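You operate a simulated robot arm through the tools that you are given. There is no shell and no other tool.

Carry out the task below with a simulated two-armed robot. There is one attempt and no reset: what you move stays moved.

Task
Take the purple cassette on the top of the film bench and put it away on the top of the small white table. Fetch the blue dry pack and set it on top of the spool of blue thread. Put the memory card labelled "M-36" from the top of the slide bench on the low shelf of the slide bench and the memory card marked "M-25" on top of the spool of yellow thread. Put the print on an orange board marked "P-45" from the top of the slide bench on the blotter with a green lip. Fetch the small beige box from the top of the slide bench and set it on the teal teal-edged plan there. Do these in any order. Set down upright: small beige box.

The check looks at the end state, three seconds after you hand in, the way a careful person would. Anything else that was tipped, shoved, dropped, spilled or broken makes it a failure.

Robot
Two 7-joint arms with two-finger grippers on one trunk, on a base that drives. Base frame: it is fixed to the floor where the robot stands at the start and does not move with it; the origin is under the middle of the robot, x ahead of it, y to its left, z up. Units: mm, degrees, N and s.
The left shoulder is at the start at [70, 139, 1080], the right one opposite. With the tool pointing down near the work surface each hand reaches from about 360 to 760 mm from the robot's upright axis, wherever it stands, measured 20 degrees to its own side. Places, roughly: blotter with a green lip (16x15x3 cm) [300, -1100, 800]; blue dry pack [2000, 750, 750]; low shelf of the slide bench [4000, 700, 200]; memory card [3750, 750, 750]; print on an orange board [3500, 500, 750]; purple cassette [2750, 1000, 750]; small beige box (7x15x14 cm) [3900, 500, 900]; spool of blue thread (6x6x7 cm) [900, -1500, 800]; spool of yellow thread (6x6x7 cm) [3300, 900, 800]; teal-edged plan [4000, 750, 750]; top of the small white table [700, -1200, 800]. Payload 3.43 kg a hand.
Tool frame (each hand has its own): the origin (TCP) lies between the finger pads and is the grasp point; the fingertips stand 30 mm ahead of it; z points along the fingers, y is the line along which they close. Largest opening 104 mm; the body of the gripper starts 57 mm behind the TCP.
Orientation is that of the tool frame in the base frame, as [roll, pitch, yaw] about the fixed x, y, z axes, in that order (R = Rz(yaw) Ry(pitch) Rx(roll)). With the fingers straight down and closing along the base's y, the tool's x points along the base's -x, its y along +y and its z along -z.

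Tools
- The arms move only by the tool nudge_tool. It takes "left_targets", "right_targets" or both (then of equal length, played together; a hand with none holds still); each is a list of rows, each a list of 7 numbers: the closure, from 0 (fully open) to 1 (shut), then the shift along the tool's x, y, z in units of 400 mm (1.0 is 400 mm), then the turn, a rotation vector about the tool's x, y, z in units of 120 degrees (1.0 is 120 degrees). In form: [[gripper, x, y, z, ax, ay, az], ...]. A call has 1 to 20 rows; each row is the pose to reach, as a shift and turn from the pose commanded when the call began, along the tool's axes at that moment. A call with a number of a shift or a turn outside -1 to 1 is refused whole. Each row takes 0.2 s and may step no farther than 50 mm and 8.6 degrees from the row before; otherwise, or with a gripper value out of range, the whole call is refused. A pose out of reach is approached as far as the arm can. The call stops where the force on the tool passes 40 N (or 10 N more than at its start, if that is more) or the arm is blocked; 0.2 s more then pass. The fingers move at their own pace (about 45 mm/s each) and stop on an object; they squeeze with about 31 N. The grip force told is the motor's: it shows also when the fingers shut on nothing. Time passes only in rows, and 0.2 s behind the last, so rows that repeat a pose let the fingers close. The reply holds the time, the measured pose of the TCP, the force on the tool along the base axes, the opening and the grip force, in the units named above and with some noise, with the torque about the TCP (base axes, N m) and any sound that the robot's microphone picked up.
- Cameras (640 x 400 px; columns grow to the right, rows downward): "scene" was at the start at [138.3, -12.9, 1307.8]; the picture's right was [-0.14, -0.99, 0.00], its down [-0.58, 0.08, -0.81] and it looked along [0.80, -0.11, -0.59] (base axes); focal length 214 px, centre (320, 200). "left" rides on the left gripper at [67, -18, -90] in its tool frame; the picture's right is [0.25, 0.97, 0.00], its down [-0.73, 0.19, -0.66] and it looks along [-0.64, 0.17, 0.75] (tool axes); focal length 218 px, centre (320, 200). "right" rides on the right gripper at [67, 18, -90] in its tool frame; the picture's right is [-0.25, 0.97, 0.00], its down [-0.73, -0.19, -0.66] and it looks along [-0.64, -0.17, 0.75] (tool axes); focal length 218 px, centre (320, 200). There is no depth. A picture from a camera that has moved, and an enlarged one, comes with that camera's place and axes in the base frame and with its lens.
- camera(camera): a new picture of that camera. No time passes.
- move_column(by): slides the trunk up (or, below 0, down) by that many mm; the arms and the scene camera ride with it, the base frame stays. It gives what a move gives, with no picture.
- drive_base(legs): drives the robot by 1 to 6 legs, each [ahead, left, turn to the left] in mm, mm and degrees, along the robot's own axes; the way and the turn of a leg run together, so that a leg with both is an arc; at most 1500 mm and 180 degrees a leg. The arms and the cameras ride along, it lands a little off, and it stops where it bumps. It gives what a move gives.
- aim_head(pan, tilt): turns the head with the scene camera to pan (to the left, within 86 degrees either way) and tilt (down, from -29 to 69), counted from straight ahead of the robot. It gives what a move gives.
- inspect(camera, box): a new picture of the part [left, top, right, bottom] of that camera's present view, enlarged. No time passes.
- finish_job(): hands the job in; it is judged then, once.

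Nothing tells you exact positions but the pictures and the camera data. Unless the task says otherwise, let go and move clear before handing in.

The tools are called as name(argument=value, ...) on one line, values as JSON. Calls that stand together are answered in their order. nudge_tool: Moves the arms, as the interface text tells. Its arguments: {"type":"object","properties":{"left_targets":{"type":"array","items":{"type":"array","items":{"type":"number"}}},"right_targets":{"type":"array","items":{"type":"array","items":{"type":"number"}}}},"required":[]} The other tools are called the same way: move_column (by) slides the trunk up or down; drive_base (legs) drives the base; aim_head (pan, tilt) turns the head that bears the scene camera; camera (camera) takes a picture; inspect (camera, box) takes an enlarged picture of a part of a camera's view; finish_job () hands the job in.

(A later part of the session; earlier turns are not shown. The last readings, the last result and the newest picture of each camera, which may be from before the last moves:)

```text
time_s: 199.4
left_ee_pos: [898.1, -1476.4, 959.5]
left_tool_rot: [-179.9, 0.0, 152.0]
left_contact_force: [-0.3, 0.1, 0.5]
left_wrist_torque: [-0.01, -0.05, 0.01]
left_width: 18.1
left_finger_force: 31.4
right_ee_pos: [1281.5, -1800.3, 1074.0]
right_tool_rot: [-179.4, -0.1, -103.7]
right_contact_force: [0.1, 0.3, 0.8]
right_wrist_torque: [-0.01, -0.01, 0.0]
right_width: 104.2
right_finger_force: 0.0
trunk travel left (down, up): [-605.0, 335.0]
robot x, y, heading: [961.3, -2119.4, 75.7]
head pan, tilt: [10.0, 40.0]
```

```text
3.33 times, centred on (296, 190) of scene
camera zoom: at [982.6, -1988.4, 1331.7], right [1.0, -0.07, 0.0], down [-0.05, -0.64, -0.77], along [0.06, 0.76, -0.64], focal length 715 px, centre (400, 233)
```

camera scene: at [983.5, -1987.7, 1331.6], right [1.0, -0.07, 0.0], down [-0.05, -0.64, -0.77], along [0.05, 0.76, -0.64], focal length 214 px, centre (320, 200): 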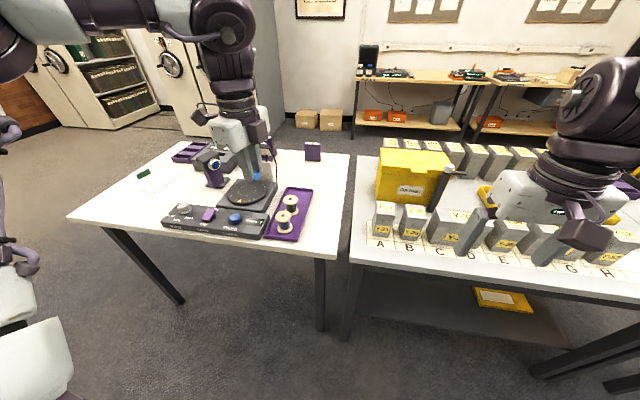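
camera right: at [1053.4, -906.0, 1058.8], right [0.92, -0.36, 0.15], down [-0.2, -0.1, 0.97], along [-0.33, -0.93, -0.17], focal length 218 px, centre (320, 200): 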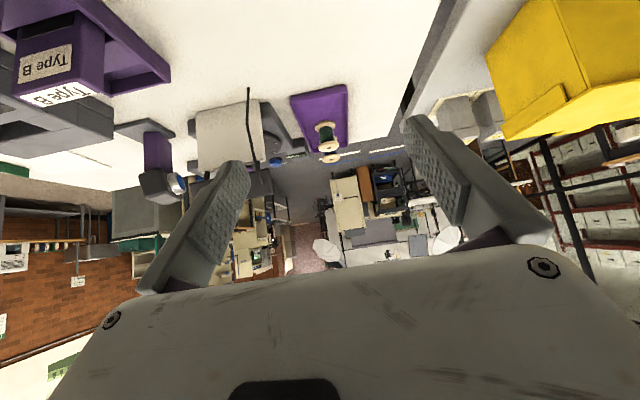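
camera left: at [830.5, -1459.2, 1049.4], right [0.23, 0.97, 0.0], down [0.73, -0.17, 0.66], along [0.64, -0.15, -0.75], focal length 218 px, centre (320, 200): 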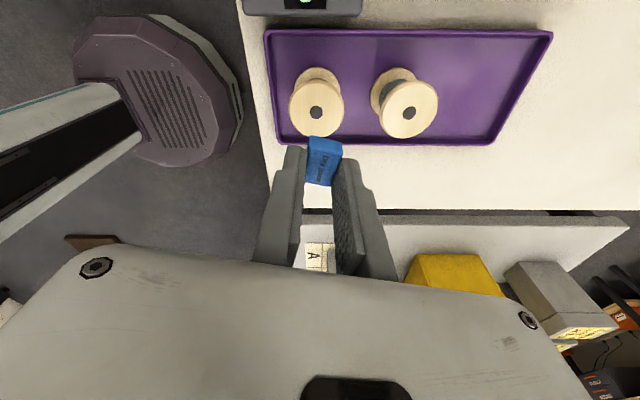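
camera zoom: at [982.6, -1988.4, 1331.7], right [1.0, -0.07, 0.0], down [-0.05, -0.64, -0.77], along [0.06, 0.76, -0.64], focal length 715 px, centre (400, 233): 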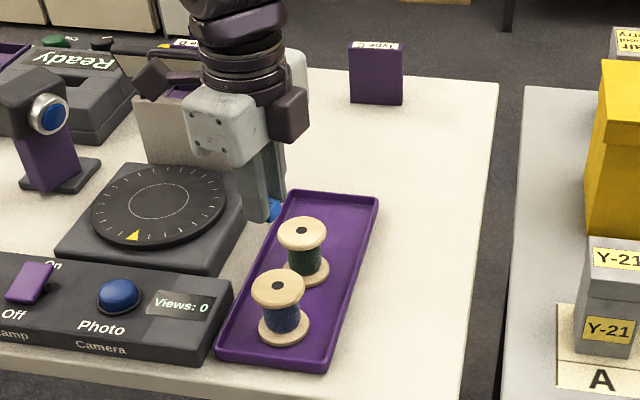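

Both views agree: spool top centre ≈ [901, −1478, 839]. I lower to just above it.

nudge_tool(left_targets=[[1, -0.0085, 0, 0.06, 0, 0, 0], [1, -0.0085, 0, 0.12, 0, 0, 0], [1, -0.0085, 0, 0.178, 0, 0, 0], [1, -0.0085, 0, 0.178, 0, 0, 0]])

camera(camera="left")

inspect(camera="scene", box=[232, 160, 328, 220])

```text
time_s: 200.4
left_ee_pos: [902.0, -1477.7, 889.3]
left_tool_rot: [-179.8, 0.0, 151.9]
left_contact_force: [-0.2, 0.0, -0.9]
left_wrist_torque: [-0.01, -0.02, 0.01]
left_width: 18.0
left_finger_force: 31.0
right_ee_pos: [1283.2, -1801.2, 1073.5]
right_tool_rot: [-179.4, 0.0, -103.8]
right_contact_force: [-0.5, 0.1, 0.4]
right_wrist_torque: [0.01, 0.01, -0.01]
right_width: 104.1
right_finger_force: 0.1
trunk travel left (down, up): [-605.0, 335.0]
robot x, y, heading: [961.6, -2125.0, 75.9]
head pan, tilt: [10.0, 40.0]
```

```text
taken
camera left: at [833.6, -1459.7, 979.0], right [0.23, 0.97, 0.0], down [0.73, -0.17, 0.66], along [0.64, -0.15, -0.75], focal length 218 px, centre (320, 200)
```

left: 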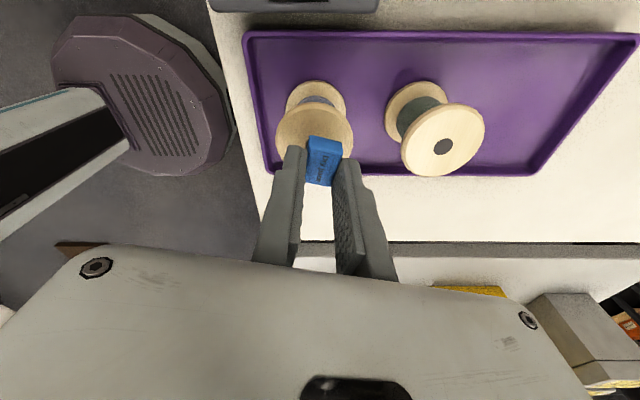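

```text
6.67 times, centred on (280, 190) of scene
camera zoom: at [983.6, -1987.9, 1331.6], right [1.0, -0.07, 0.0], down [-0.05, -0.64, -0.77], along [0.05, 0.76, -0.64], focal length 1430 px, centre (587, 267)
```

zoom: 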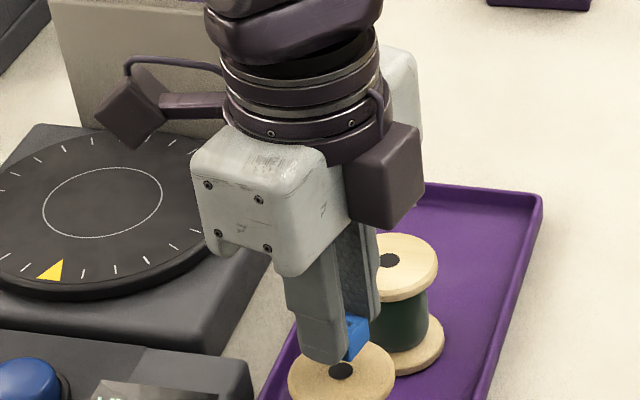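

inspect(camera="left", box=[250, 90, 410, 190])

```text
4.00 times, centred on (330, 140) of left
camera zoom: at [833.6, -1459.7, 979.0], right [0.23, 0.97, 0.0], down [0.73, -0.17, 0.66], along [0.64, -0.15, -0.75], focal length 873 px, centre (280, 440)
```

zoom: 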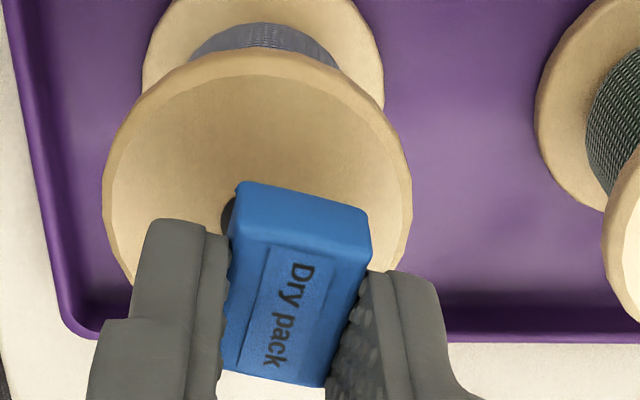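

The pack is centred over the spool within about 3 mm. Lowering gently until contact.

nudge_tool(left_targets=[[1, 0.004, 0, 0.02, 0, 0, 0], [1, 0.004, 0, 0.0325, 0, 0, 0], [1, 0.004, 0, 0.0375, 0, 0, 0], [1, 0.004, 0, 0.0375, 0, 0, 0]])

nudge_tool(left_targets=[[1, 0, 0, 0.005, 0, 0, 0], [1, 0, 0, 0.005, 0, 0, 0]])

inspect(camera="left", box=[250, 90, 410, 190])

```text
time_s: 201.4
left_ee_pos: [898.9, -1475.9, 875.7]
left_tool_rot: [180.0, 0.0, 152.0]
left_contact_force: [-1.0, 4.1, 11.9]
left_wrist_torque: [0.16, 0.07, -0.01]
left_width: 18.0
left_finger_force: 30.5
right_ee_pos: [1282.2, -1801.7, 1074.4]
right_tool_rot: [-179.6, 0.1, -103.8]
right_contact_force: [-0.3, 0.0, 0.1]
right_wrist_torque: [0.0, -0.01, 0.01]
right_width: 104.1
right_finger_force: 0.1
trunk travel left (down, up): [-605.0, 335.0]
robot x, y, heading: [959.8, -2122.1, 75.7]
head pan, tilt: [10.0, 40.0]
```

```text
time_s: 202.0
left_ee_pos: [899.2, -1478.2, 874.5]
left_tool_rot: [179.9, 0.0, 151.9]
left_contact_force: [-0.7, 7.8, 28.8]
left_wrist_torque: [0.25, 0.11, 0.0]
left_width: 17.6
left_finger_force: 30.8
right_ee_pos: [1281.6, -1803.4, 1075.0]
right_tool_rot: [-179.5, 0.2, -103.9]
right_contact_force: [0.4, 0.1, -1.0]
right_wrist_torque: [-0.02, 0.01, -0.01]
right_width: 103.9
right_finger_force: 0.1
trunk travel left (down, up): [-605.0, 335.0]
robot x, y, heading: [964.6, -2120.4, 75.8]
head pan, tilt: [10.0, 40.0]
```

```text
4.00 times, centred on (330, 140) of left
camera zoom: at [832.1, -1461.4, 964.5], right [0.23, 0.97, 0.0], down [0.73, -0.18, 0.66], along [0.64, -0.15, -0.75], focal length 873 px, centre (280, 440)
```

zoom: 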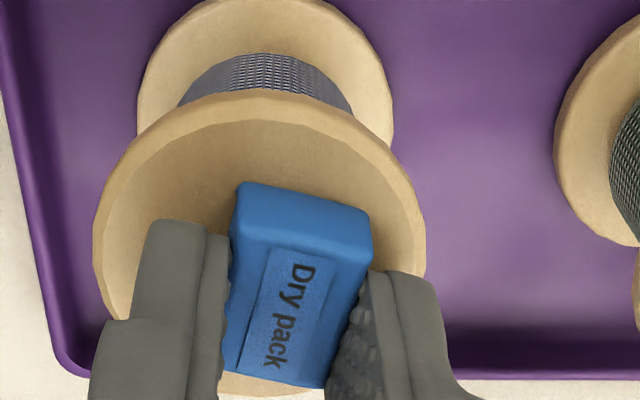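

Contact made. I ease off a little and open the fingers slowly.

nudge_tool(left_targets=[[1, 0, 0, -0.004, 0, 0, 0], [1, 0, 0, -0.0055, 0, 0, 0], [1, 0, 0, -0.0055, 0, 0, 0]])

nudge_tool(left_targets=[[0.8, 0, 0, 0, 0, 0, 0], [0.7, 0, 0, 0, 0, 0, 0], [0.66, 0, 0, 0, 0, 0, 0], [0.66, 0, 0, 0, 0, 0, 0]])

inspect(camera="left", box=[250, 90, 410, 190])

```text
time_s: 202.8
left_ee_pos: [900.3, -1478.6, 874.2]
left_tool_rot: [-179.9, 0.0, 151.9]
left_contact_force: [2.2, 1.2, 14.0]
left_wrist_torque: [0.06, 0.01, -0.01]
left_width: 17.8
left_finger_force: 31.0
right_ee_pos: [1282.9, -1801.2, 1073.5]
right_tool_rot: [-179.5, 0.1, -103.9]
right_contact_force: [-0.4, 0.5, -0.5]
right_wrist_torque: [0.02, -0.02, 0.0]
right_width: 104.2
right_finger_force: 0.1
trunk travel left (down, up): [-605.0, 335.0]
robot x, y, heading: [963.5, -2119.7, 75.7]
head pan, tilt: [10.0, 40.0]
```

```text
time_s: 203.8
left_ee_pos: [899.8, -1477.6, 873.3]
left_tool_rot: [-179.7, 0.0, 152.1]
left_contact_force: [0.1, -0.1, -0.3]
left_wrist_torque: [-0.01, 0.0, 0.01]
left_width: 35.5
left_finger_force: 0.1
right_ee_pos: [1282.3, -1800.4, 1073.0]
right_tool_rot: [-179.3, 0.0, -103.9]
right_contact_force: [0.3, -0.4, -1.9]
right_wrist_torque: [0.0, 0.02, 0.01]
right_width: 103.9
right_finger_force: 0.1
trunk travel left (down, up): [-605.0, 335.0]
robot x, y, heading: [962.3, -2121.8, 75.8]
head pan, tilt: [10.0, 40.0]
```

```text
4.00 times, centred on (330, 140) of left
camera zoom: at [831.4, -1459.9, 964.0], right [0.23, 0.97, 0.0], down [0.73, -0.17, 0.66], along [0.64, -0.15, -0.75], focal length 873 px, centre (280, 440)
```

zoom: 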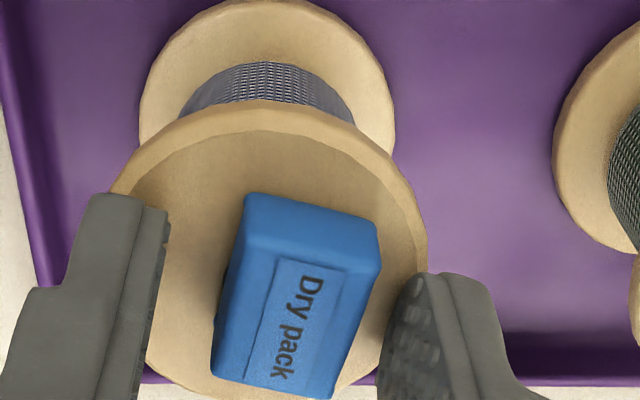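

The pack sits on the blue spool. I lift the left hand straight up and away.

nudge_tool(left_targets=[[0.6, 0, 0, -0.05, 0, 0, 0], [0.4, 0, 0, -0.15, 0, 0, 0], [0.2, 0, 0, -0.26, 0, 0, 0], [0, 0, 0, -0.37, 0, 0, 0], [0, 0, 0, -0.45, 0, 0, 0]])

camera(camera="left")

inspect(camera="scene", box=[200, 130, 392, 250])

```text
time_s: 205.0
left_ee_pos: [899.3, -1479.1, 1053.3]
left_tool_rot: [-179.8, 0.0, 151.9]
left_contact_force: [-0.4, -1.3, 0.1]
left_wrist_torque: [0.01, 0.02, -0.02]
left_width: 104.4
left_finger_force: 0.0
right_ee_pos: [1282.8, -1801.6, 1072.4]
right_tool_rot: [-179.5, -0.1, -103.8]
right_contact_force: [0.4, -0.1, -0.2]
right_wrist_torque: [0.03, 0.02, 0.0]
right_width: 104.1
right_finger_force: 0.1
trunk travel left (down, up): [-605.0, 335.0]
robot x, y, heading: [964.3, -2120.2, 76.0]
head pan, tilt: [10.0, 40.0]
```

```text
taken
camera left: at [831.4, -1461.7, 1144.0], right [0.23, 0.97, 0.0], down [0.73, -0.17, 0.66], along [0.64, -0.15, -0.75], focal length 218 px, centre (320, 200)
```

left: 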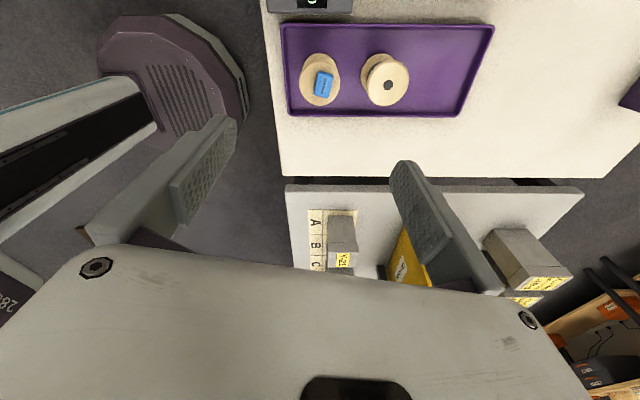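

```text
3.33 times, centred on (296, 190) of scene
camera zoom: at [984.5, -1988.4, 1331.6], right [1.0, -0.07, 0.0], down [-0.05, -0.64, -0.77], along [0.05, 0.76, -0.64], focal length 715 px, centre (400, 233)
```

zoom: 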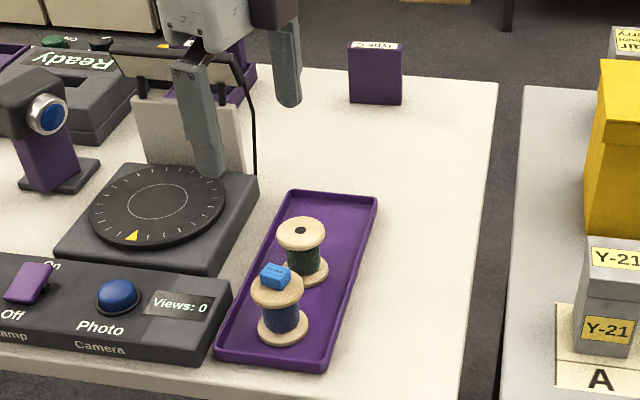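

Pack placed correctly. Now I return around the table toward the slide bench; first I retract the left hand and turn its wrist back to neutral.

nudge_tool(left_targets=[[0, -0.018, -0.0725, 0, 0, 0, -0.07], [0, -0.0365, -0.145, 0, 0, 0, -0.14], [0, -0.055, -0.2175, 0, 0, 0, -0.21], [0, -0.073, -0.29, 0, 0, 0, -0.28], [0, -0.073, -0.29, 0, 0, 0, -0.35], [0, -0.073, -0.29, 0, 0, 0, -0.42], [0, -0.073, -0.29, 0, 0, 0, -0.49], [0, -0.073, -0.29, 0, 0, 0, -0.56], [0, -0.073, -0.29, 0, 0, 0, -0.63]])

drive_base(legs=[[0, 0, 104], [1450, 0, 0], [0, 0, -90], [1450, 0, 0], [550, 0, 0]])

```text
time_s: 207.0
left_ee_pos: [869.5, -1593.3, 1055.0]
left_tool_rot: [-179.9, -0.3, -132.3]
left_contact_force: [-0.1, 0.2, -0.2]
left_wrist_torque: [0.02, 0.0, -0.01]
left_width: 104.2
left_finger_force: 0.2
right_ee_pos: [1283.2, -1800.9, 1073.8]
right_tool_rot: [-179.4, 0.0, -103.8]
right_contact_force: [-0.5, -0.6, -0.7]
right_wrist_torque: [0.02, -0.01, -0.04]
right_width: 104.1
right_finger_force: 0.1
trunk travel left (down, up): [-605.0, 335.0]
robot x, y, heading: [963.8, -2116.0, 76.2]
head pan, tilt: [10.0, 40.0]
```

```text
time_s: 232.1
left_ee_pos: [-739.9, 379.4, 1055.2]
left_tool_rot: [-180.0, -0.2, -118.5]
left_contact_force: [-0.6, 0.5, -0.4]
left_wrist_torque: [-0.02, 0.01, 0.01]
left_width: 104.3
left_finger_force: 0.0
right_ee_pos: [-290.3, 275.2, 1073.6]
right_tool_rot: [-179.4, 0.0, -90.0]
right_contact_force: [-0.3, -0.3, 0.4]
right_wrist_torque: [-0.04, 0.03, -0.04]
right_width: 104.3
right_finger_force: 0.0
trunk travel left (down, up): [-605.0, 335.0]
robot x, y, heading: [-521.5, -108.0, 89.4]
head pan, tilt: [10.0, 40.0]
```

drive_base(legs=[[0, 0, -90], [1450, 0, 0], [1450, 0, 0], [800, 0, 0]])

aim_head(pan=50, tilt=35)

camera(camera="scene")

```text
time_s: 254.0
left_ee_pos: [3691.8, -2.2, 1055.3]
left_tool_rot: [-179.9, -0.3, 149.6]
left_contact_force: [0.1, -1.3, 0.1]
left_wrist_torque: [0.01, -0.03, 0.02]
left_width: 104.0
left_finger_force: 0.0
right_ee_pos: [3574.7, -449.1, 1074.8]
right_tool_rot: [-179.4, 0.0, 178.1]
right_contact_force: [-0.1, 0.9, -0.1]
right_wrist_torque: [0.01, -0.01, 0.01]
right_width: 104.1
right_finger_force: 0.0
trunk travel left (down, up): [-605.0, 335.0]
robot x, y, heading: [3196.3, -205.2, -1.9]
head pan, tilt: [10.0, 40.0]
```

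```text
time_s: 255.0
left_ee_pos: [3690.9, -3.0, 1053.8]
left_tool_rot: [180.0, -0.2, 149.6]
left_contact_force: [0.4, -0.2, 0.4]
left_wrist_torque: [0.01, 0.01, 0.03]
left_width: 103.8
left_finger_force: 0.3
right_ee_pos: [3574.9, -450.0, 1073.7]
right_tool_rot: [-179.4, 0.0, 178.2]
right_contact_force: [0.4, -0.9, 0.1]
right_wrist_torque: [0.02, 0.0, -0.01]
right_width: 103.9
right_finger_force: 0.1
trunk travel left (down, up): [-605.0, 335.0]
robot x, y, heading: [3196.2, -203.1, -2.0]
head pan, tilt: [50.0, 35.0]
```

```text
taken
camera scene: at [3306.4, -141.7, 1339.1], right [0.74, -0.67, 0.0], down [-0.38, -0.43, -0.82], along [0.55, 0.61, -0.57], focal length 214 px, centre (320, 200)
```

scene: 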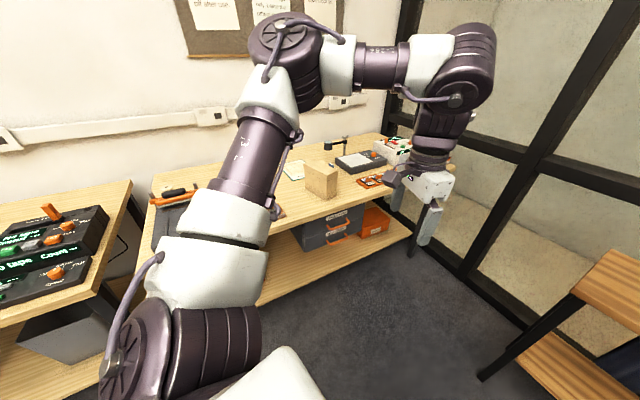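

drive_base(legs=[[0, 0, 78], [0, -250, 0]])

aim_head(pan=0, tilt=35)

camera(camera="scene")

inspect(camera="scene", box=[180, 120, 500, 320])

```text
time_s: 260.2
left_ee_pos: [3333.9, 266.3, 1053.6]
left_tool_rot: [-179.9, -0.1, -131.6]
left_contact_force: [0.1, -1.2, 0.0]
left_wrist_torque: [0.01, 0.03, 0.04]
left_width: 104.1
left_finger_force: 0.0
right_ee_pos: [3750.2, 64.4, 1073.1]
right_tool_rot: [-179.4, 0.1, -102.8]
right_contact_force: [-1.2, 0.0, -0.4]
right_wrist_torque: [-0.01, -0.02, 0.02]
right_width: 103.9
right_finger_force: 0.0
trunk travel left (down, up): [-605.0, 335.0]
robot x, y, heading: [3436.8, -265.1, 77.0]
head pan, tilt: [50.0, 35.0]
```

```text
time_s: 261.4
left_ee_pos: [3334.2, 266.0, 1053.9]
left_tool_rot: [-180.0, -0.2, -131.5]
left_contact_force: [0.2, -0.6, -0.5]
left_wrist_torque: [-0.02, -0.03, 0.0]
left_width: 103.9
left_finger_force: 0.1
right_ee_pos: [3750.2, 63.7, 1073.9]
right_tool_rot: [-179.4, 0.0, -102.9]
right_contact_force: [0.1, -0.6, 0.6]
right_wrist_torque: [0.02, 0.01, -0.03]
right_width: 104.1
right_finger_force: 0.0
trunk travel left (down, up): [-605.0, 335.0]
robot x, y, heading: [3432.9, -262.2, 76.9]
head pan, tilt: [0.0, 35.0]
```

```text
taken
camera scene: at [3469.4, -126.4, 1339.1], right [0.97, -0.23, 0.0], down [-0.13, -0.56, -0.82], along [0.19, 0.8, -0.57], focal length 214 px, centre (320, 200)
```

scene: 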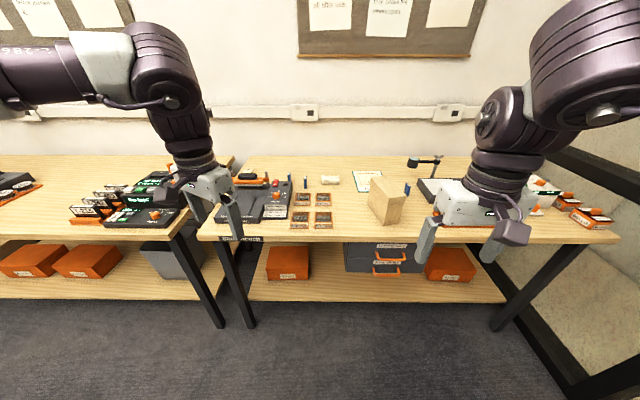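

```text
2.00 times, centred on (340, 220) of scene
camera zoom: at [3469.4, -126.4, 1339.1], right [0.97, -0.23, 0.0], down [-0.13, -0.56, -0.82], along [0.19, 0.8, -0.57], focal length 429 px, centre (280, 160)
```

zoom: 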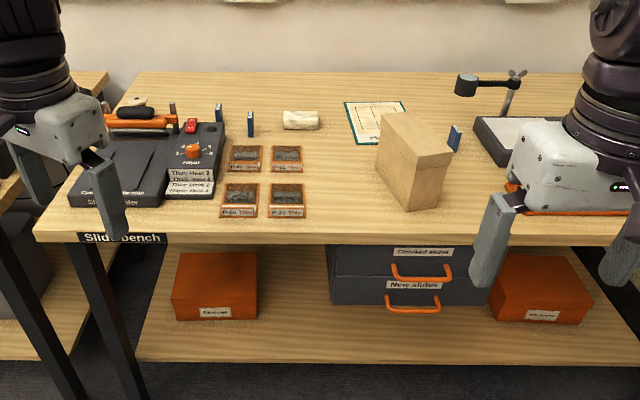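

I see the slide bench: four orange-board prints, three small blue standing cards, the beige box and the teal-edged plan behind it. I'll drive closer to read the labels.

drive_base(legs=[[280, 0, 0]])

aim_head(pan=0, tilt=40)

camera(camera="scene")

inspect(camera="scene", box=[180, 120, 372, 240])

inspect(camera="scene", box=[310, 120, 502, 240])

```text
time_s: 263.4
left_ee_pos: [3397.2, 538.8, 1054.1]
left_tool_rot: [-179.9, -0.1, -131.5]
left_contact_force: [-0.1, 0.0, 0.4]
left_wrist_torque: [-0.01, -0.01, -0.04]
left_width: 104.0
left_finger_force: 0.1
right_ee_pos: [3813.4, 337.8, 1074.0]
right_tool_rot: [-179.4, 0.0, -102.8]
right_contact_force: [-0.3, 0.9, -0.8]
right_wrist_torque: [0.01, -0.01, -0.01]
right_width: 104.0
right_finger_force: 0.0
trunk travel left (down, up): [-605.0, 335.0]
robot x, y, heading: [3501.2, 11.2, 76.8]
head pan, tilt: [0.0, 35.0]
```

```text
time_s: 264.0
left_ee_pos: [3397.0, 540.3, 1054.3]
left_tool_rot: [-179.9, -0.1, -131.4]
left_contact_force: [0.7, 0.6, 0.4]
left_wrist_torque: [0.0, -0.01, -0.04]
left_width: 104.0
left_finger_force: 0.0
right_ee_pos: [3813.4, 338.9, 1072.8]
right_tool_rot: [-179.4, -0.1, -102.8]
right_contact_force: [-0.8, 0.0, -0.3]
right_wrist_torque: [0.0, 0.02, 0.03]
right_width: 104.1
right_finger_force: 0.0
trunk travel left (down, up): [-605.0, 335.0]
robot x, y, heading: [3501.0, 12.6, 76.8]
head pan, tilt: [0.0, 40.0]
```

```text
taken
camera scene: at [3532.4, 144.8, 1331.5], right [0.97, -0.23, 0.0], down [-0.15, -0.63, -0.77], along [0.17, 0.75, -0.64], focal length 214 px, centre (320, 200)
```

scene: 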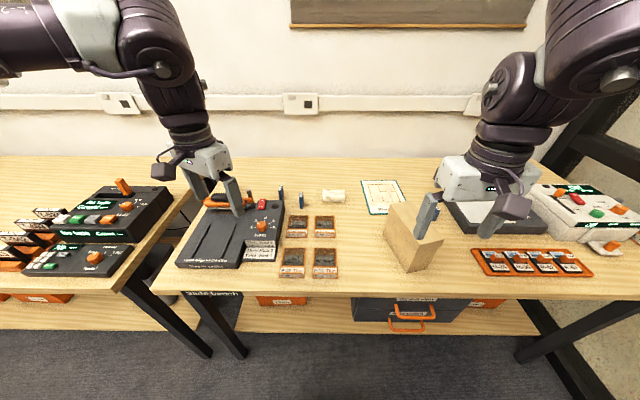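

```text
3.33 times, centred on (276, 180) of scene
camera zoom: at [3532.4, 144.8, 1331.5], right [0.97, -0.23, 0.0], down [-0.15, -0.63, -0.77], along [0.17, 0.75, -0.64], focal length 715 px, centre (467, 267)
```

zoom: 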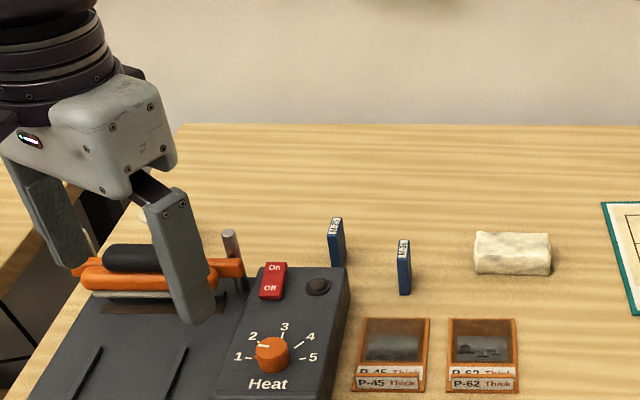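

```text
3.33 times, centred on (406, 180) of scene
camera zoom: at [3532.4, 144.8, 1331.5], right [0.97, -0.23, 0.0], down [-0.15, -0.63, -0.77], along [0.17, 0.75, -0.64], focal length 715 px, centre (33, 267)
```

zoom: 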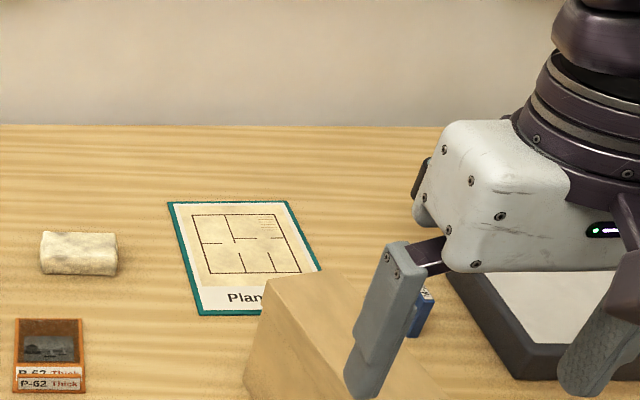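

"P-45 Thick" is the rear-left of the four boards. I'll zoom further on boards and cards to read the labels.

inspect(camera="scene", box=[270, 175, 318, 205])

inspect(camera="scene", box=[275, 205, 355, 285])

camera(camera="left")

camera(camera="right")

```text
13.33 times, centred on (294, 190) of scene
camera zoom: at [3532.4, 144.8, 1331.5], right [0.97, -0.23, 0.0], down [-0.15, -0.63, -0.77], along [0.17, 0.75, -0.64], focal length 2860 px, centre (667, 333)
```

zoom: 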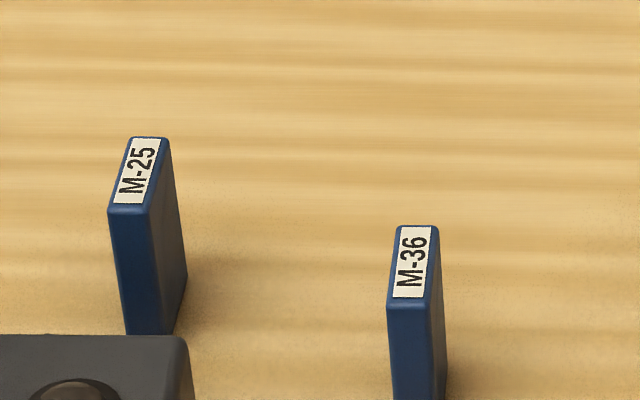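

```text
5.00 times, centred on (315, 245) of scene
camera zoom: at [3532.4, 144.8, 1331.5], right [0.97, -0.23, 0.0], down [-0.15, -0.63, -0.77], along [0.17, 0.75, -0.64], focal length 1072 px, centre (345, -25)
```

zoom: 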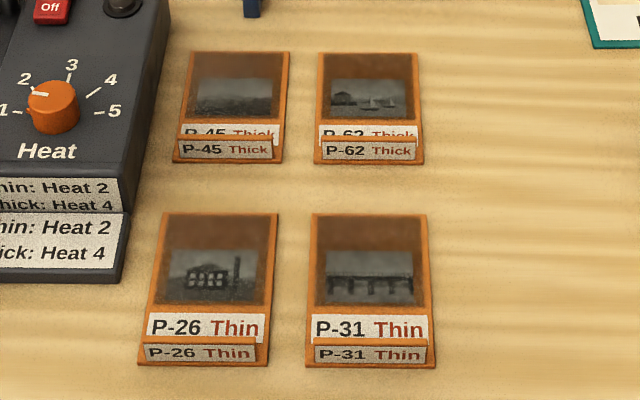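

```text
taken
camera left: at [3365.8, 479.4, 1144.3], right [-0.89, 0.45, 0.0], down [0.34, 0.68, 0.65], along [0.3, 0.58, -0.76], focal length 218 px, centre (320, 200)
```

left: 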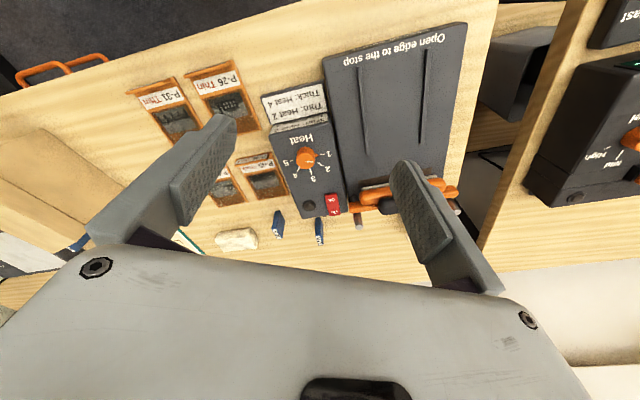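

```text
taken
camera right: at [3780.5, 274.7, 1163.1], right [-0.89, 0.46, -0.01], down [0.34, 0.67, 0.66], along [0.31, 0.58, -0.75], focal length 218 px, centre (320, 200)
```

right: 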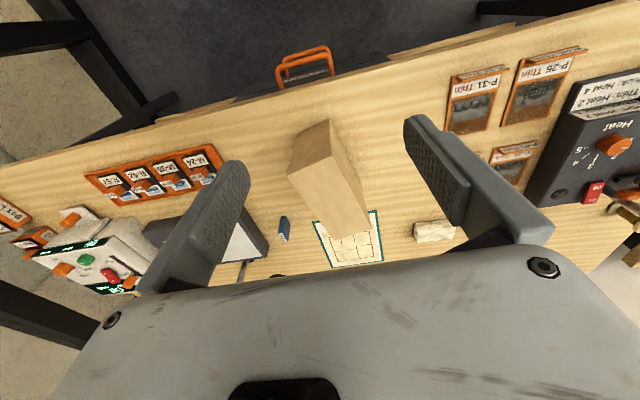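

Cards read: M-25 (left, behind the sealer) and M-36 (right of it). The bench's low shelf is set back, so I can come a little closer. I'll advance 80 mm and get a clear view of the yellow spool.

drive_base(legs=[[80, 0, 0]])

aim_head(pan=20, tilt=40)

camera(camera="scene")

camera(camera="left")

```text
time_s: 265.1
left_ee_pos: [3414.7, 616.4, 1053.9]
left_tool_rot: [-179.9, -0.1, -131.5]
left_contact_force: [0.8, 0.7, -0.1]
left_wrist_torque: [0.01, -0.02, -0.01]
left_width: 103.5
left_finger_force: 0.1
right_ee_pos: [3830.7, 416.3, 1074.0]
right_tool_rot: [-179.4, 0.0, -102.8]
right_contact_force: [-0.5, 0.8, 0.0]
right_wrist_torque: [-0.01, -0.01, -0.01]
right_width: 104.2
right_finger_force: 0.0
trunk travel left (down, up): [-605.0, 335.0]
robot x, y, heading: [3518.0, 93.1, 76.8]
head pan, tilt: [0.0, 40.0]
```

```text
time_s: 265.9
left_ee_pos: [3415.7, 616.8, 1053.7]
left_tool_rot: [-179.8, -0.1, -131.5]
left_contact_force: [0.4, -0.7, -0.1]
left_wrist_torque: [-0.01, 0.02, -0.05]
left_width: 103.9
left_finger_force: 0.0
right_ee_pos: [3830.6, 415.4, 1073.3]
right_tool_rot: [-179.5, 0.1, -102.9]
right_contact_force: [-0.1, 0.0, -0.3]
right_wrist_torque: [0.03, 0.01, 0.01]
right_width: 103.9
right_finger_force: 0.2
trunk travel left (down, up): [-605.0, 335.0]
robot x, y, heading: [3519.4, 90.5, 76.9]
head pan, tilt: [20.0, 40.0]
```

```text
taken
camera scene: at [3520.9, 223.3, 1331.5], right [0.99, 0.12, 0.0], down [0.08, -0.64, -0.77], along [-0.09, 0.76, -0.64], focal length 214 px, centre (320, 200)
```

scene: 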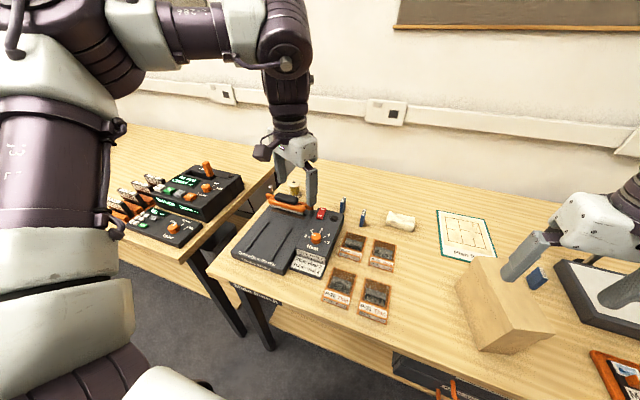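

```text
taken
camera left: at [3383.8, 556.4, 1144.6], right [-0.89, 0.45, 0.0], down [0.34, 0.67, 0.65], along [0.3, 0.58, -0.76], focal length 218 px, centre (320, 200)
```

left: 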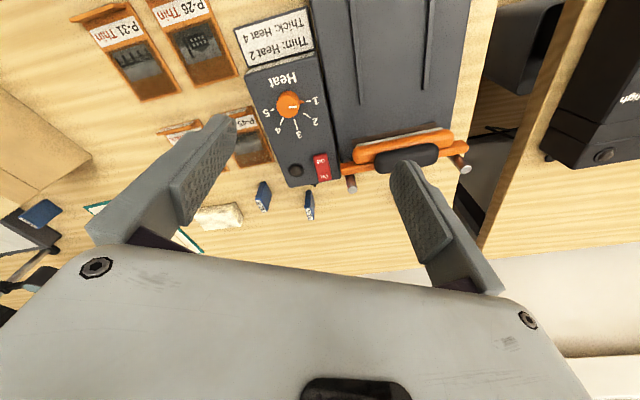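

nudge_tool(left_targets=[[0, 0.0, 0.0, 0, 0, 0, -0.06], [0, 0.0, 0.0, 0, 0, 0, -0.12], [0, 0.0, 0.0, 0, 0, 0, -0.18], [0, 0.0, 0.0, 0, 0, 0, -0.2375]])

nudge_tool(left_targets=[[0, 0.0, -0.1, 0, 0, 0, 0], [0, 0.0, -0.2, 0, 0, 0, 0], [0, 0.0, -0.25, 0, 0, 0, 0]])

camera(camera="left")

inspect(camera="scene", box=[240, 150, 400, 250])

```text
time_s: 266.9
left_ee_pos: [3415.8, 617.0, 1053.9]
left_tool_rot: [180.0, -0.2, -102.8]
left_contact_force: [0.1, -1.5, 0.3]
left_wrist_torque: [-0.05, 0.01, 0.01]
left_width: 104.1
left_finger_force: 0.2
right_ee_pos: [3831.2, 416.5, 1074.3]
right_tool_rot: [-179.5, 0.0, -102.7]
right_contact_force: [0.5, -0.2, 0.6]
right_wrist_torque: [0.01, 0.02, 0.01]
right_width: 104.3
right_finger_force: 0.1
trunk travel left (down, up): [-605.0, 335.0]
robot x, y, heading: [3519.1, 91.0, 77.0]
head pan, tilt: [20.0, 40.0]
```

```text
time_s: 267.7
left_ee_pos: [3512.6, 595.6, 1054.9]
left_tool_rot: [180.0, -0.2, -102.9]
left_contact_force: [0.1, 0.2, -0.2]
left_wrist_torque: [0.01, 0.03, 0.02]
left_width: 104.1
left_finger_force: 0.0
right_ee_pos: [3831.4, 415.5, 1074.1]
right_tool_rot: [-179.3, 0.0, -102.9]
right_contact_force: [0.4, 0.0, 0.4]
right_wrist_torque: [-0.03, -0.01, 0.01]
right_width: 104.1
right_finger_force: 0.1
trunk travel left (down, up): [-605.0, 335.0]
robot x, y, heading: [3517.8, 88.1, 76.9]
head pan, tilt: [20.0, 40.0]
```

```text
taken
camera left: at [3515.1, 528.3, 1145.3], right [-1.0, -0.03, 0.0], down [-0.02, 0.76, 0.65], along [-0.02, 0.65, -0.76], focal length 218 px, centre (320, 200)
```

left: 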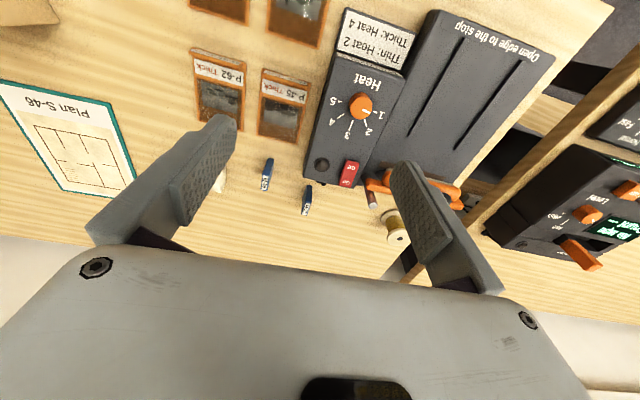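

```text
4.00 times, centred on (320, 200) of scene
camera zoom: at [3521.1, 223.5, 1331.5], right [0.99, 0.12, 0.0], down [0.08, -0.64, -0.77], along [-0.09, 0.76, -0.64], focal length 858 px, centre (320, 200)
```

zoom: 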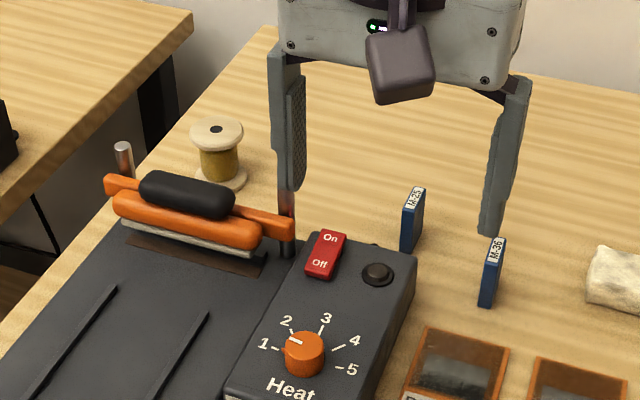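

inspect(camera="left", box=[230, 140, 342, 224])

inspect(camera="scene", box=[320, 180, 384, 230])

```text
4.76 times, centred on (286, 182) of left
camera zoom: at [3515.1, 528.3, 1145.3], right [-1.0, -0.03, 0.0], down [-0.02, 0.76, 0.65], along [-0.02, 0.65, -0.76], focal length 1039 px, centre (482, 286)
```

zoom: 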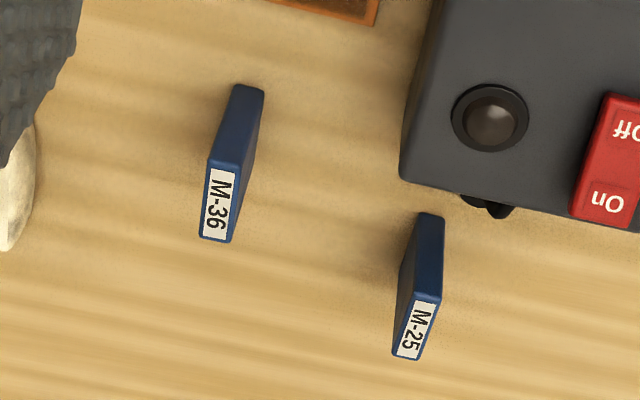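

```text
8.00 times, centred on (352, 205) of scene
camera zoom: at [3521.1, 223.5, 1331.5], right [0.99, 0.12, 0.0], down [0.08, -0.64, -0.77], along [-0.09, 0.76, -0.64], focal length 1716 px, centre (64, 160)
```

zoom: 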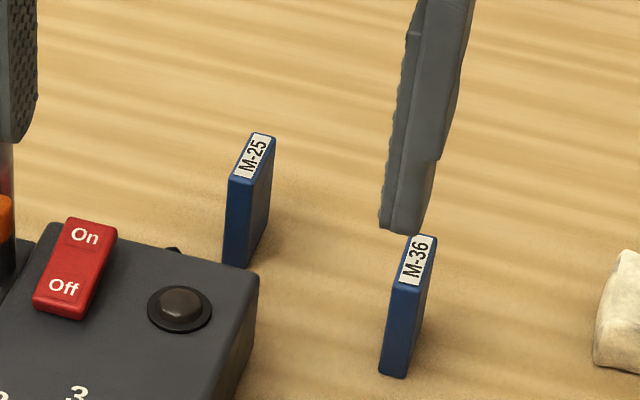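

Card positions: M-36 ≈ [3602, 750], M-25 ≈ [3533, 806], both ~50 mm tall; yellow spool ≈ [3349, 863]. These are far back, so I'll check how much closer the base can get.

aim_head(pan=0, tilt=69)

camera(camera="scene")

```text
time_s: 268.7
left_ee_pos: [3514.0, 596.3, 1055.9]
left_tool_rot: [180.0, -0.1, -103.0]
left_contact_force: [0.2, -0.6, -0.4]
left_wrist_torque: [0.0, 0.01, -0.01]
left_width: 103.7
left_finger_force: 0.0
right_ee_pos: [3830.3, 415.7, 1073.8]
right_tool_rot: [-179.4, 0.0, -102.8]
right_contact_force: [-0.4, -0.2, 0.3]
right_wrist_torque: [-0.01, 0.04, 0.02]
right_width: 103.8
right_finger_force: 0.0
trunk travel left (down, up): [-605.0, 335.0]
robot x, y, heading: [3516.0, 91.2, 76.9]
head pan, tilt: [0.0, 68.8]
```

```text
taken
camera scene: at [3543.8, 193.6, 1295.5], right [0.97, -0.23, 0.0], down [-0.21, -0.91, -0.36], along [0.08, 0.35, -0.93], focal length 214 px, centre (320, 200)
```

scene: 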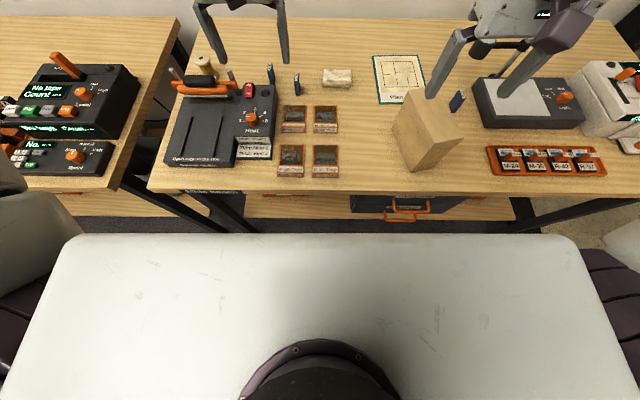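

There is room to come about 70 mm closer; that makes both cards and the yellow spool comfortably reachable.

drive_base(legs=[[70, 0, 0]])

aim_head(pan=15, tilt=45)

camera(camera="scene")

camera(camera="left")

```text
time_s: 269.7
left_ee_pos: [3528.0, 663.7, 1056.1]
left_tool_rot: [-179.9, -0.1, -102.9]
left_contact_force: [-0.2, -0.8, -1.0]
left_wrist_torque: [0.01, -0.04, -0.01]
left_width: 103.9
left_finger_force: 0.0
right_ee_pos: [3846.8, 483.3, 1074.3]
right_tool_rot: [-179.4, 0.0, -102.8]
right_contact_force: [-0.7, -0.3, -0.2]
right_wrist_torque: [0.03, -0.01, 0.02]
right_width: 104.3
right_finger_force: 0.1
trunk travel left (down, up): [-605.0, 335.0]
robot x, y, heading: [3533.7, 159.0, 77.2]
head pan, tilt: [0.0, 68.8]
```

```text
time_s: 270.6
left_ee_pos: [3530.2, 664.4, 1055.3]
left_tool_rot: [-180.0, -0.2, -102.9]
left_contact_force: [-0.1, -0.1, 0.5]
left_wrist_torque: [0.03, -0.02, 0.0]
left_width: 104.2
left_finger_force: 0.0
right_ee_pos: [3846.2, 483.5, 1074.1]
right_tool_rot: [-179.4, 0.0, -102.8]
right_contact_force: [0.3, -1.4, 0.2]
right_wrist_torque: [0.02, 0.02, 0.01]
right_width: 103.7
right_finger_force: 0.0
trunk travel left (down, up): [-605.0, 335.0]
robot x, y, heading: [3534.7, 157.7, 77.2]
head pan, tilt: [15.0, 45.0]
```

```text
taken
camera scene: at [3544.2, 288.3, 1324.3], right [1.0, 0.03, 0.0], down [0.02, -0.71, -0.71], along [-0.02, 0.71, -0.71], focal length 214 px, centre (320, 200)
```

scene: 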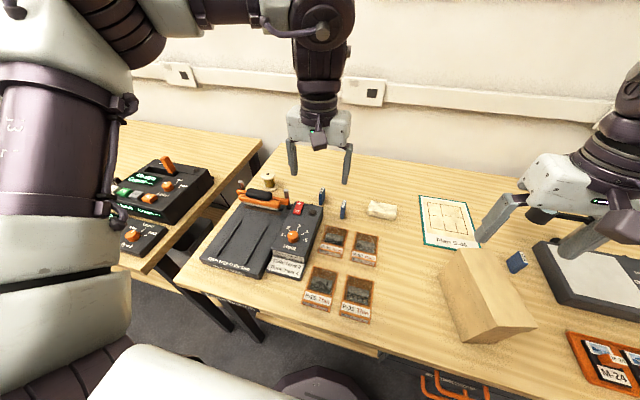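

```text
taken
camera left: at [3530.3, 596.2, 1145.6], right [-1.0, -0.03, 0.0], down [-0.02, 0.76, 0.66], along [-0.02, 0.65, -0.76], focal length 218 px, centre (320, 200)
```

left: 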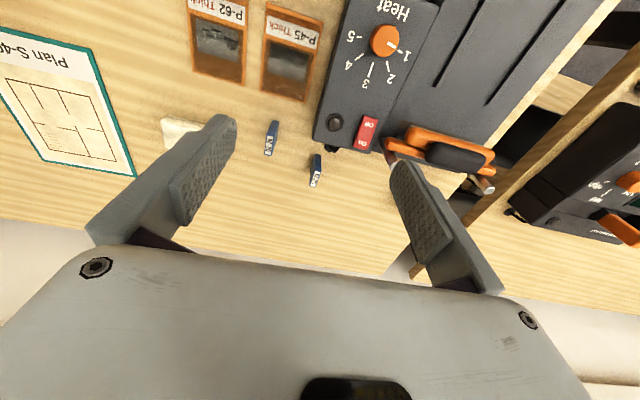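

Moving the left hand above M-25, fingers opened to about 50 mm.

nudge_tool(left_targets=[[0.3, -0.07, 0.014, 0.05, 0, 0, 0], [0.5, -0.14, 0.028, 0.11, 0, 0, 0], [0.52, -0.21, 0.042, 0.17, 0, 0, 0], [0.52, -0.28, 0.057, 0.24, 0, 0, 0], [0.52, -0.348, 0.0707, 0.314, 0, 0, 0], [0.52, -0.348, 0.0707, 0.314, 0, 0, 0]])

camera(camera="left")

inspect(camera="scene", box=[240, 120, 400, 220])

```text
time_s: 272.0
left_ee_pos: [3532.9, 805.8, 929.5]
left_tool_rot: [179.9, -0.1, -103.0]
left_contact_force: [-0.1, -0.1, 0.4]
left_wrist_torque: [0.01, 0.02, -0.01]
left_width: 49.8
left_finger_force: 0.0
right_ee_pos: [3847.8, 484.3, 1075.3]
right_tool_rot: [-179.4, 0.0, -102.8]
right_contact_force: [-0.1, -0.7, -0.7]
right_wrist_torque: [0.04, 0.0, 0.02]
right_width: 103.9
right_finger_force: 0.0
trunk travel left (down, up): [-605.0, 335.0]
robot x, y, heading: [3535.1, 159.5, 77.0]
head pan, tilt: [15.0, 45.0]
```

```text
taken
camera left: at [3533.9, 737.5, 1020.2], right [-1.0, -0.03, 0.0], down [-0.02, 0.75, 0.66], along [-0.02, 0.66, -0.76], focal length 218 px, centre (320, 200)
```

left: 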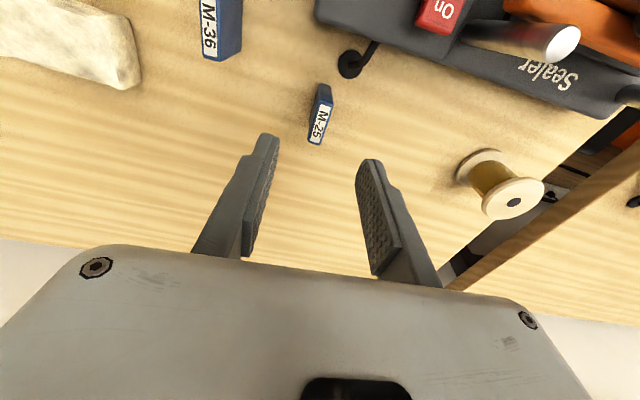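

```text
4.00 times, centred on (320, 170) of scene
camera zoom: at [3543.9, 287.9, 1324.4], right [1.0, 0.03, 0.0], down [0.02, -0.71, -0.71], along [-0.02, 0.71, -0.71], focal length 858 px, centre (320, 320)
```

zoom: 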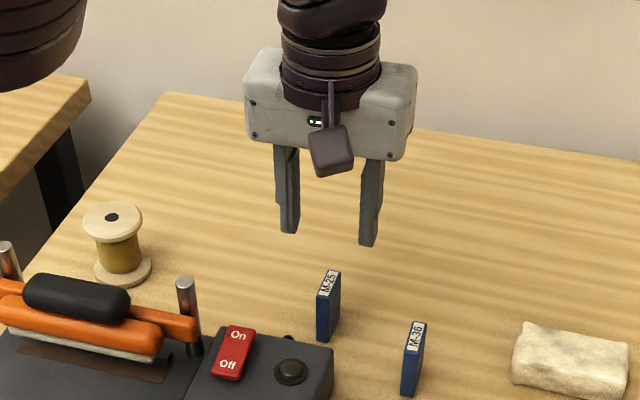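

M-25 is centred between the fingers. Descending to grip it.

nudge_tool(left_targets=[[0.52, -0.005, 0.0035, 0.07, 0, 0, 0], [0.52, -0.005, 0.0035, 0.14, 0, 0, 0], [0.52, -0.005, 0.0035, 0.2, 0, 0, 0], [0.52, -0.005, 0.0035, 0.236, 0, 0, 0], [0.52, -0.005, 0.0035, 0.236, 0, 0, 0]])

camera(camera="left")

```text
time_s: 273.2
left_ee_pos: [3531.8, 809.0, 834.0]
left_tool_rot: [-179.9, -0.1, -102.8]
left_contact_force: [0.4, -0.3, -0.6]
left_wrist_torque: [-0.04, -0.02, -0.03]
left_width: 49.9
left_finger_force: 0.0
right_ee_pos: [3847.0, 483.8, 1073.1]
right_tool_rot: [-179.4, 0.0, -102.8]
right_contact_force: [-0.7, -0.5, 0.3]
right_wrist_torque: [0.03, 0.0, -0.02]
right_width: 103.8
right_finger_force: 0.0
trunk travel left (down, up): [-605.0, 335.0]
robot x, y, heading: [3535.2, 159.5, 76.7]
head pan, tilt: [15.0, 45.0]
```

```text
taken
camera left: at [3533.8, 740.7, 924.7], right [-1.0, -0.03, 0.0], down [-0.02, 0.76, 0.66], along [-0.02, 0.65, -0.76], focal length 218 px, centre (320, 200)
```

left: 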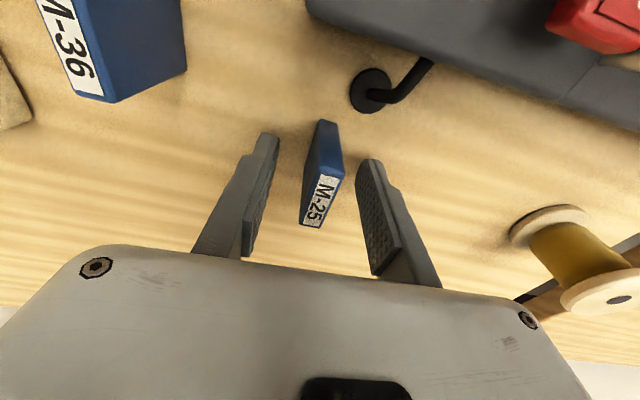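

Card is between the fingers. Closing.

nudge_tool(left_targets=[[0.7, 0, 0, 0, 0, 0, 0], [0.85, 0, 0, 0, 0, 0, 0], [1, 0, 0, 0, 0, 0, 0], [1, 0, 0, 0, 0, 0, 0], [1, 0, 0, 0, 0, 0, 0]])

camera(camera="left")

```text
time_s: 274.4
left_ee_pos: [3532.8, 808.5, 833.9]
left_tool_rot: [-179.9, -0.2, -103.0]
left_contact_force: [0.8, 0.4, 0.4]
left_wrist_torque: [0.01, 0.02, 0.0]
left_width: 10.6
left_finger_force: 30.5
right_ee_pos: [3847.2, 484.1, 1073.5]
right_tool_rot: [-179.4, 0.0, -102.7]
right_contact_force: [-0.3, 0.6, 0.8]
right_wrist_torque: [-0.01, -0.01, -0.02]
right_width: 103.9
right_finger_force: 0.0
trunk travel left (down, up): [-605.0, 335.0]
robot x, y, heading: [3532.3, 159.6, 76.6]
head pan, tilt: [15.0, 45.0]
```

```text
taken
camera left: at [3533.8, 740.9, 924.6], right [-1.0, -0.03, 0.0], down [-0.02, 0.76, 0.65], along [-0.02, 0.65, -0.76], focal length 218 px, centre (320, 200)
```

left: 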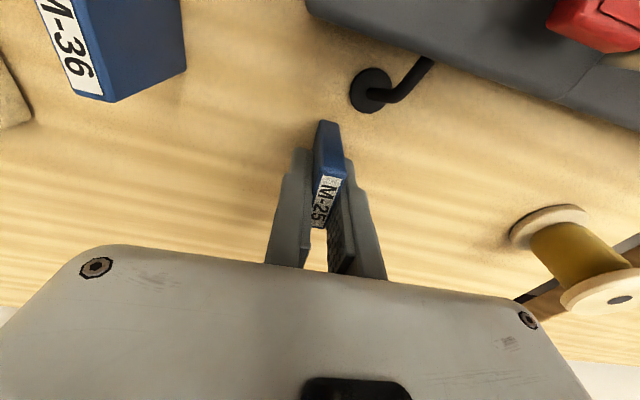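

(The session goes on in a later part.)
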